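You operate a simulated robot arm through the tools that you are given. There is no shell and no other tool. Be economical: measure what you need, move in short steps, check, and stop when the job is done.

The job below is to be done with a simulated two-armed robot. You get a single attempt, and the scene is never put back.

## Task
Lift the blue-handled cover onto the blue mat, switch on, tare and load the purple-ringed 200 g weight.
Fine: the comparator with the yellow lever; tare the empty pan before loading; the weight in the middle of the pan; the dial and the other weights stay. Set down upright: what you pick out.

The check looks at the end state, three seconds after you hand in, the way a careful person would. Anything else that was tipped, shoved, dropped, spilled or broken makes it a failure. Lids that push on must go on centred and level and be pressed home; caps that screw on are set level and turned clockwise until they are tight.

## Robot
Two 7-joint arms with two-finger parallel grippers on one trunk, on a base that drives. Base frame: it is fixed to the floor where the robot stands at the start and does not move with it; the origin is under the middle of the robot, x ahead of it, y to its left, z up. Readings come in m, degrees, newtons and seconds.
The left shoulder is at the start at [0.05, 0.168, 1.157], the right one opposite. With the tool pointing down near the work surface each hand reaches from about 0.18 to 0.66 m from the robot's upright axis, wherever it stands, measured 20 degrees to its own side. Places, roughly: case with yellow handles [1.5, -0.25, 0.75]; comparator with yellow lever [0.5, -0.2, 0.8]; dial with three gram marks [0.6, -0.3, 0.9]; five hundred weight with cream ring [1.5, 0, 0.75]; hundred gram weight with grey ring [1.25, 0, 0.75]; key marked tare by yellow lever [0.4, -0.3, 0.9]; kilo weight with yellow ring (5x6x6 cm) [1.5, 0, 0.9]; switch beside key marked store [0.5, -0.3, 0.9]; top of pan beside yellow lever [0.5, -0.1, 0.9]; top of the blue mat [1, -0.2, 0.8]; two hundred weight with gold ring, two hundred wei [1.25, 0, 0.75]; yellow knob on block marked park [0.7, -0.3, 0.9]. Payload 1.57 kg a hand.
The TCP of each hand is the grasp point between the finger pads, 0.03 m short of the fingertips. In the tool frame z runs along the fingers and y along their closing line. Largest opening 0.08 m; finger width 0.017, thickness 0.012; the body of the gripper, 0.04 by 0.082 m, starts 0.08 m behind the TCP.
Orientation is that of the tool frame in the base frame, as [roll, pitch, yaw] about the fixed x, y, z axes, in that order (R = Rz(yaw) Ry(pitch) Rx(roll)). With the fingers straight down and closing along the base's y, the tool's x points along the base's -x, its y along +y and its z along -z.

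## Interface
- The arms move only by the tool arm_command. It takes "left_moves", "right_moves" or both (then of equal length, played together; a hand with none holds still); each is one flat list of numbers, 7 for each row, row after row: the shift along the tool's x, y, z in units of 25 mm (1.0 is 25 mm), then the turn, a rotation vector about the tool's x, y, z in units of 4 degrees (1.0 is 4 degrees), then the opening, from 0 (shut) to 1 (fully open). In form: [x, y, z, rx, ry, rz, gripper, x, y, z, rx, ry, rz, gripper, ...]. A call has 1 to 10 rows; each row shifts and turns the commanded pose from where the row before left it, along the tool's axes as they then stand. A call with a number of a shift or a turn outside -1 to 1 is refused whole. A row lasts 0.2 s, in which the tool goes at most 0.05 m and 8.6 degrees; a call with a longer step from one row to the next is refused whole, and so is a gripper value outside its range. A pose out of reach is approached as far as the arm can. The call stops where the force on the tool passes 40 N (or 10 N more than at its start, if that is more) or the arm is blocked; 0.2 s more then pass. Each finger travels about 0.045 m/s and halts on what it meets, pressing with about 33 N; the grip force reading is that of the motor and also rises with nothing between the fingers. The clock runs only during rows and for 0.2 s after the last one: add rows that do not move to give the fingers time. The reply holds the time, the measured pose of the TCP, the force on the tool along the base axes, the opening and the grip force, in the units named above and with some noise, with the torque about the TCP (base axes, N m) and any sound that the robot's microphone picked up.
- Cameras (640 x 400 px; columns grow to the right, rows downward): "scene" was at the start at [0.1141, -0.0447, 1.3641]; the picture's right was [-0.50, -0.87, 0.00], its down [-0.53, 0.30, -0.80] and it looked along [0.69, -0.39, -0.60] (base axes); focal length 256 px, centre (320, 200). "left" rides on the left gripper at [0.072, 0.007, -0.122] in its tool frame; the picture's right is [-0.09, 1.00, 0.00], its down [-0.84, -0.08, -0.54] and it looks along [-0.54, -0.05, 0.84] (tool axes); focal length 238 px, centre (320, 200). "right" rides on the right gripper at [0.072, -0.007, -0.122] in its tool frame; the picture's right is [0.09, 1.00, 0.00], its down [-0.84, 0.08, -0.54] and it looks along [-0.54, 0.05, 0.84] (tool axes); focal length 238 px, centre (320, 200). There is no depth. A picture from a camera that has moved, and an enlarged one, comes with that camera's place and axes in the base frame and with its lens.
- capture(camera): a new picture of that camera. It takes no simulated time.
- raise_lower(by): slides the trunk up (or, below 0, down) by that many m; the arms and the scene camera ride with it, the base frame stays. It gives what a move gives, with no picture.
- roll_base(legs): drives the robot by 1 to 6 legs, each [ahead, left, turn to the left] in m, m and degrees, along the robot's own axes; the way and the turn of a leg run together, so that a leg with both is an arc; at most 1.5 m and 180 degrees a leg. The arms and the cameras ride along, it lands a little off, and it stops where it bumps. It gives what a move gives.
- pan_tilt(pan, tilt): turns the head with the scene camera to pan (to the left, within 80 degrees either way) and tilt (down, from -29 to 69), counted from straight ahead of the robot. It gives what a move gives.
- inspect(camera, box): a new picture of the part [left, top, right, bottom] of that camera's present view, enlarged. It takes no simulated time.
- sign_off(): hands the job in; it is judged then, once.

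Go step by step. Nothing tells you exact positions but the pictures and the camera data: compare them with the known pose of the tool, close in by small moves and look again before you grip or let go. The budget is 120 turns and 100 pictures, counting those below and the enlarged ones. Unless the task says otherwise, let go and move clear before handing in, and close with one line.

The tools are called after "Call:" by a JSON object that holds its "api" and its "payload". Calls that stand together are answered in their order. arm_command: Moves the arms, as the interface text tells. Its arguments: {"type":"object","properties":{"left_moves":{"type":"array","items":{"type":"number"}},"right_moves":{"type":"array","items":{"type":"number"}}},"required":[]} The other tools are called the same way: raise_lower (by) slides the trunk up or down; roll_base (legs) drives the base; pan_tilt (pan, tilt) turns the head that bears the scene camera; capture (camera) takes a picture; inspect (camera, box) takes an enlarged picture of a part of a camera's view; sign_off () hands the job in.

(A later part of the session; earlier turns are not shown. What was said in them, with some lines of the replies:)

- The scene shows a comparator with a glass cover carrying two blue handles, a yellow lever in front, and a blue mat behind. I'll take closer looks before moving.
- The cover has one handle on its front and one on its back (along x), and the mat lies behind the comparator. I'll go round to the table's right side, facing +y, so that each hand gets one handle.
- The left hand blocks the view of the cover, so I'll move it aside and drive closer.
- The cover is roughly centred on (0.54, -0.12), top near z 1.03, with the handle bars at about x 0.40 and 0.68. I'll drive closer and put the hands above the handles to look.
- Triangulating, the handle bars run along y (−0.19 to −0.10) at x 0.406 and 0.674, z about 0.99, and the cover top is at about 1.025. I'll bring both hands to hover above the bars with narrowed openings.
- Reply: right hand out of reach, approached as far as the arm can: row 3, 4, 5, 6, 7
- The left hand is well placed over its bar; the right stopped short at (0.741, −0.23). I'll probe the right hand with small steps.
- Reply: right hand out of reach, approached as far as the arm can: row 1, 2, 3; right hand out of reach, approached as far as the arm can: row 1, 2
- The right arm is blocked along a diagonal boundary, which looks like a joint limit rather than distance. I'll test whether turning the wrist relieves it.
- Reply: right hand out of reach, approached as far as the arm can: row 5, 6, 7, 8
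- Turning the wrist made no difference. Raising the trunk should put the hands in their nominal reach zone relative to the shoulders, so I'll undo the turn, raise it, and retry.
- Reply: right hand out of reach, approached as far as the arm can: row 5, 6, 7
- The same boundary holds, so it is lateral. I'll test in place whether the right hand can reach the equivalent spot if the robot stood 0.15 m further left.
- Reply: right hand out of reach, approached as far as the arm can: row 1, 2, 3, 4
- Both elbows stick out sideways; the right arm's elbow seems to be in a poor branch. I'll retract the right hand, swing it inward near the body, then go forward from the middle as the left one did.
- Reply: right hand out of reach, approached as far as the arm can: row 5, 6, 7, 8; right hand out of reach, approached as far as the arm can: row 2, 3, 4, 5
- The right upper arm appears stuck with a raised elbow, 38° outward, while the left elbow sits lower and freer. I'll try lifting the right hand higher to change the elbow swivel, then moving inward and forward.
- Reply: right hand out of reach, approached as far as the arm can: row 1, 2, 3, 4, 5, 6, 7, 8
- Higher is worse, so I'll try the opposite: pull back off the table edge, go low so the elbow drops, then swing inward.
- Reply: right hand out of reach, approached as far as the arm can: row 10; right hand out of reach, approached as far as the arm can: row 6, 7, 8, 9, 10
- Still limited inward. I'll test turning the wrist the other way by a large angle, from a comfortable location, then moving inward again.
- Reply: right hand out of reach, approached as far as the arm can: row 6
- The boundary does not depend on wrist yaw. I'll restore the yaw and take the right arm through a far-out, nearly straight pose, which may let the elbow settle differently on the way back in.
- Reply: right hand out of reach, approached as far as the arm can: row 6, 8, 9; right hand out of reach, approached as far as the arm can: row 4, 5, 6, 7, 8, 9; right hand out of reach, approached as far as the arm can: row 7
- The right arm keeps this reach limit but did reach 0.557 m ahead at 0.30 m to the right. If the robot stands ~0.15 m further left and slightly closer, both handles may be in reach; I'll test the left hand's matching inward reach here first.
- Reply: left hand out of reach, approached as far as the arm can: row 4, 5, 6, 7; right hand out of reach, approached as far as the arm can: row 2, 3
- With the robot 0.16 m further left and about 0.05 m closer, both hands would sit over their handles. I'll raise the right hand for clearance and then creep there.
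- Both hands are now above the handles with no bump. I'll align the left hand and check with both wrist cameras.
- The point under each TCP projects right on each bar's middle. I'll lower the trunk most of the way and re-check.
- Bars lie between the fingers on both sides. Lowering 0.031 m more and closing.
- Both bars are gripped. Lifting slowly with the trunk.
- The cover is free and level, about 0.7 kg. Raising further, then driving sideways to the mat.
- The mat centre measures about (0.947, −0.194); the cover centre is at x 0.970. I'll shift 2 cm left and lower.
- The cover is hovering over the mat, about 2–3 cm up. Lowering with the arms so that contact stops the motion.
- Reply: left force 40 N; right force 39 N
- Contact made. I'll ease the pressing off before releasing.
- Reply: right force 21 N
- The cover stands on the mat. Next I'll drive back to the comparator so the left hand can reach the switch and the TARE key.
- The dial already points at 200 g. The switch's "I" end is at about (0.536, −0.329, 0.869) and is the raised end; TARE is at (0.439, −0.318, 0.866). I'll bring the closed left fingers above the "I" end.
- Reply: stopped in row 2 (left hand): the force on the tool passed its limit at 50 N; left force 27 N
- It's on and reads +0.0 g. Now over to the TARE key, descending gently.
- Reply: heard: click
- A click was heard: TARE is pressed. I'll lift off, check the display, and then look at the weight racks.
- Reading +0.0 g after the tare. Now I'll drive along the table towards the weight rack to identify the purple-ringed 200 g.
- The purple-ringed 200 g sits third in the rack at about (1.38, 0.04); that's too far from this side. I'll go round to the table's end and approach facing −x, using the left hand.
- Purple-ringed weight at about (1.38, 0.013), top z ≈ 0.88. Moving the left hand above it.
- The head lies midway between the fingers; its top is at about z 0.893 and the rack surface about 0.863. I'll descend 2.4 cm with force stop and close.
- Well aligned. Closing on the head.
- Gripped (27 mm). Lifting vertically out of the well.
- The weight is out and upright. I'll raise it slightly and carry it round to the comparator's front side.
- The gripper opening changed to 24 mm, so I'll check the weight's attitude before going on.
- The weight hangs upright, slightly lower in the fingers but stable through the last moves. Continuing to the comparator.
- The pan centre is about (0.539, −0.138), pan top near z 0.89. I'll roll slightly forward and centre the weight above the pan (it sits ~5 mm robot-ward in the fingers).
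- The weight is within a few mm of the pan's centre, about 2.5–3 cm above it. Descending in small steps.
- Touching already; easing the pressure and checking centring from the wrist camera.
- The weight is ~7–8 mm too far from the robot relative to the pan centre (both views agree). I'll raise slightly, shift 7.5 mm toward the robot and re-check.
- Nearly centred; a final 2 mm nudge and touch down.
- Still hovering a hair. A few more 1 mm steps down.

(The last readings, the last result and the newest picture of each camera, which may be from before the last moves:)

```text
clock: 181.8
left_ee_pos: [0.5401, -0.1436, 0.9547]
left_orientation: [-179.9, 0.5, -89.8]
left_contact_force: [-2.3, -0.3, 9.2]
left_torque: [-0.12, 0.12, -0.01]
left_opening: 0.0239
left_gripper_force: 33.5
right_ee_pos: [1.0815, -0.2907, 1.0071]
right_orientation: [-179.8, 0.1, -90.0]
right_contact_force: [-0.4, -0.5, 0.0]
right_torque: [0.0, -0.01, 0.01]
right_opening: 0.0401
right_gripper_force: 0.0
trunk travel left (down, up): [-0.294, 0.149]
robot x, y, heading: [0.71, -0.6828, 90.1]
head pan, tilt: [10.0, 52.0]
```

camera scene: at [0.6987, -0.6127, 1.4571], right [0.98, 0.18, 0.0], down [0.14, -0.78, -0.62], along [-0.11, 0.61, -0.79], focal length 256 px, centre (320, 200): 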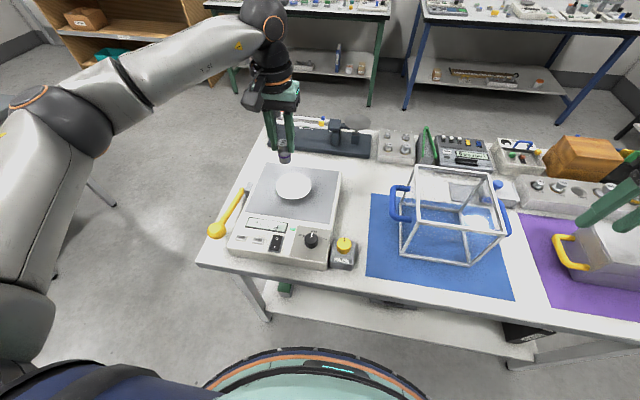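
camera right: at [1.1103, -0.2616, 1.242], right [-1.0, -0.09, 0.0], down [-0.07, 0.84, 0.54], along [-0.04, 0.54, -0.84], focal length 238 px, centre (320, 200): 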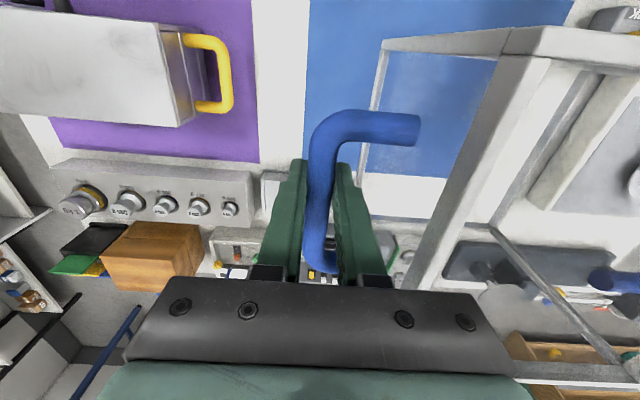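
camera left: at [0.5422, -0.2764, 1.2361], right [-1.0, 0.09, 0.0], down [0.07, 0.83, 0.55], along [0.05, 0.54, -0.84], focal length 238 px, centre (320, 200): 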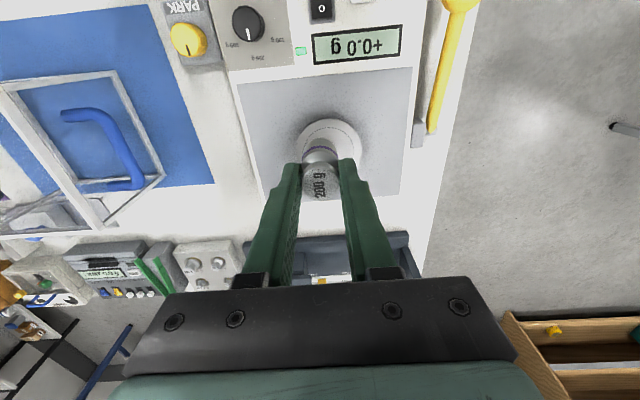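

In contact. Ease 1 mm and open gently.

Call:
{"api": "arm_command", "payload": {"left_moves": [0, 0, -0.03, 0, 0, 0, 0.2, 0, 0, 0, 0, 0, 0, 0.25, 0, 0, 0, 0, 0, 0, 0.33, 0, 0, 0, 0, 0, 0, 0.42, 0, 0, 0, 0, 0, 0, 0.55, 0, 0, 0, 0, 0, 0, 0.65, 0, 0, 0, 0, 0, 0, 0.65]}}

Call:
{"api": "inspect", "payload": {"camera": "scene", "box": [250, 130, 330, 180]}}

```text
clock: 183.4
left_ee_pos: [0.5425, -0.1432, 0.954]
left_orientation: [-179.9, 0.4, -89.9]
left_contact_force: [-0.1, 0.7, 0.1]
left_torque: [0.02, 0.05, 0.0]
left_opening: 0.0521
left_gripper_force: 0.1
right_ee_pos: [1.082, -0.2909, 1.0065]
right_orientation: [-179.8, 0.1, -90.0]
right_contact_force: [0.7, -0.6, -0.2]
right_torque: [0.0, 0.0, 0.03]
right_opening: 0.04
right_gripper_force: 0.0
trunk travel left (down, up): [-0.294, 0.149]
robot x, y, heading: [0.7131, -0.6849, 90.2]
head pan, tilt: [10.0, 52.0]
```

```text
8.00 times, centred on (290, 155) of scene
camera zoom: at [0.6987, -0.573, 1.3121], right [0.98, 0.18, 0.0], down [0.14, -0.78, -0.62], along [-0.11, 0.61, -0.79], focal length 2052 px, centre (560, 560)
```

zoom: 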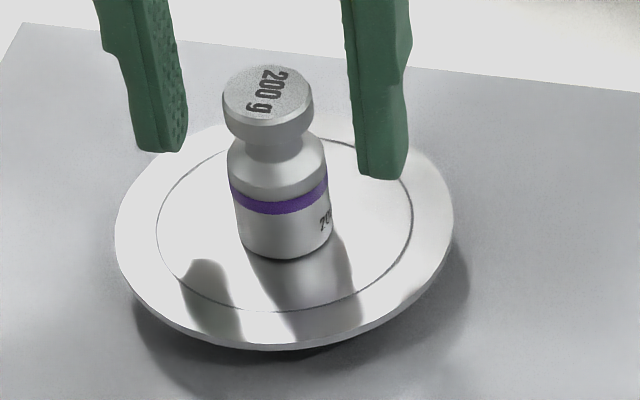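

The weight stands upright and centred. Raising clear and reading the display.

Call:
{"api": "raise_lower", "payload": {"by": 0.145}}

Call:
{"api": "arm_command", "payload": {"left_moves": [0.9, 0.6, -0.3, 0, 0, 0, 0.65, 0.9, 0.6, -0.3, 0, 0, 0, 0.65, 0.9, 0.6, 0, 0, 0, 0, 0.65, 0.9, 0.6, 0, 0, 0, 0, 0.65]}}

Call:
{"api": "roll_base", "payload": {"legs": [[-0.25, 0, 0]]}}

Call:
{"api": "pan_tilt", "payload": {"pan": 5, "tilt": 42}}

Call:
{"api": "capture", "payload": {"camera": "scene"}}

```text
clock: 185.1
left_ee_pos: [0.5418, -0.1443, 1.0998]
left_orientation: [-180.0, 0.3, -89.8]
left_contact_force: [0.2, 0.0, 0.6]
left_torque: [0.02, 0.0, 0.01]
left_opening: 0.0518
left_gripper_force: 0.1
right_ee_pos: [1.0821, -0.2903, 1.1515]
right_orientation: [-179.9, 0.1, -90.0]
right_contact_force: [0.2, -0.2, 0.8]
right_torque: [0.0, 0.01, 0.0]
right_opening: 0.0398
right_gripper_force: 0.1
trunk travel left (down, up): [-0.439, 0.004]
robot x, y, heading: [0.715, -0.6837, 90.0]
head pan, tilt: [10.0, 52.0]
```

```text
clock: 186.1
left_ee_pos: [0.4807, -0.2336, 1.114]
left_orientation: [-179.9, 0.4, -89.8]
left_contact_force: [0.2, 0.9, -0.1]
left_torque: [0.0, -0.01, 0.0]
left_opening: 0.0522
left_gripper_force: 0.0
right_ee_pos: [1.0811, -0.2915, 1.1518]
right_orientation: [-179.8, 0.2, -90.0]
right_contact_force: [-0.8, 0.0, 0.2]
right_torque: [0.03, 0.06, 0.0]
right_opening: 0.0398
right_gripper_force: 0.1
trunk travel left (down, up): [-0.439, 0.004]
robot x, y, heading: [0.7148, -0.6836, 90.1]
head pan, tilt: [10.0, 52.0]
```

```text
clock: 188.0
left_ee_pos: [0.4812, -0.4896, 1.1136]
left_orientation: [-179.9, 0.4, -89.8]
left_contact_force: [0.4, 0.0, 0.0]
left_torque: [0.01, -0.01, -0.01]
left_opening: 0.052
left_gripper_force: 0.0
right_ee_pos: [1.0823, -0.5455, 1.1525]
right_orientation: [-179.8, 0.1, -89.9]
right_contact_force: [0.5, -0.5, -0.2]
right_torque: [0.0, -0.04, 0.0]
right_opening: 0.0401
right_gripper_force: 0.0
trunk travel left (down, up): [-0.439, 0.004]
robot x, y, heading: [0.712, -0.9408, 90.0]
head pan, tilt: [10.0, 52.0]
```

```text
clock: 188.7
left_ee_pos: [0.4818, -0.4868, 1.114]
left_orientation: [-179.9, 0.5, -89.8]
left_contact_force: [0.4, -0.5, -0.5]
left_torque: [-0.04, -0.02, 0.0]
left_opening: 0.0523
left_gripper_force: 0.0
right_ee_pos: [1.0839, -0.5453, 1.1524]
right_orientation: [-179.9, 0.1, -90.0]
right_contact_force: [-0.1, 0.6, 1.1]
right_torque: [-0.03, -0.02, 0.03]
right_opening: 0.0399
right_gripper_force: 0.1
trunk travel left (down, up): [-0.439, 0.004]
robot x, y, heading: [0.7131, -0.9419, 90.0]
head pan, tilt: [5.0, 42.0]
```

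```text
16 pictures are left
camera scene: at [0.7048, -0.8177, 1.4709], right [1.0, 0.09, 0.0], down [0.06, -0.67, -0.74], along [-0.07, 0.74, -0.67], focal length 256 px, centre (320, 200)
```

scene: 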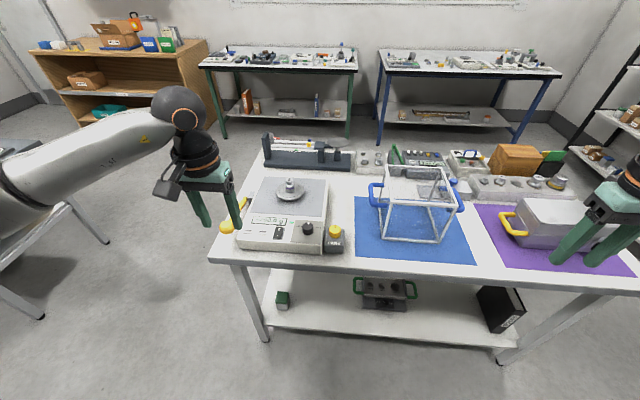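

Call:
{"api": "inspect", "payload": {"camera": "scene", "box": [230, 165, 350, 255]}}

Call:
{"api": "inspect", "payload": {"camera": "scene", "box": [340, 140, 600, 280]}}

```text
4.44 times, centred on (290, 210) of scene
camera zoom: at [0.7048, -0.8177, 1.4709], right [1.0, 0.09, 0.0], down [0.06, -0.67, -0.74], along [-0.07, 0.74, -0.67], focal length 1140 px, centre (453, 156)
```

zoom: 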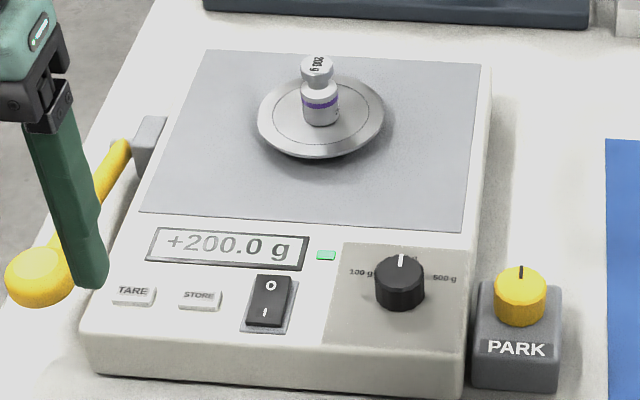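

```text
2.46 times, centred on (470, 210) of scene
camera zoom: at [0.7048, -0.8177, 1.4709], right [1.0, 0.09, 0.0], down [0.06, -0.67, -0.74], along [-0.07, 0.74, -0.67], focal length 631 px, centre (-49, 175)
```

zoom: 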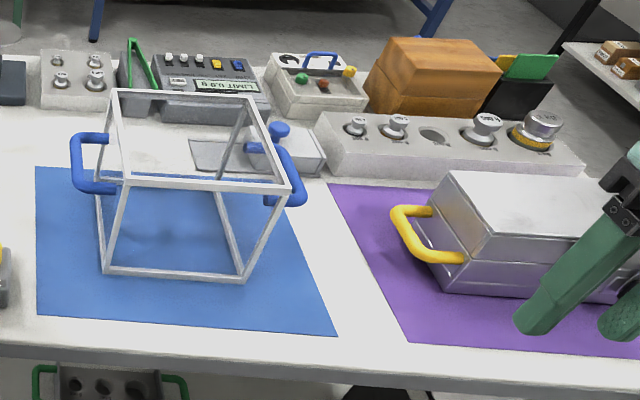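

The display reads +200.0 g with the lamp lit and the weight centred. The cover is upright on the blue mat, the dial and other weights are undisturbed, and both hands are clear, so I'm handing in.

Call:
{"api": "sign_off", "payload": {}}

```text
The job is handed in.
```

The cover is on the blue mat. The comparator is on and was tared empty. The purple-ringed 200 g weight stands centred on the pan, reading +200.0 g, and the job is handed in.
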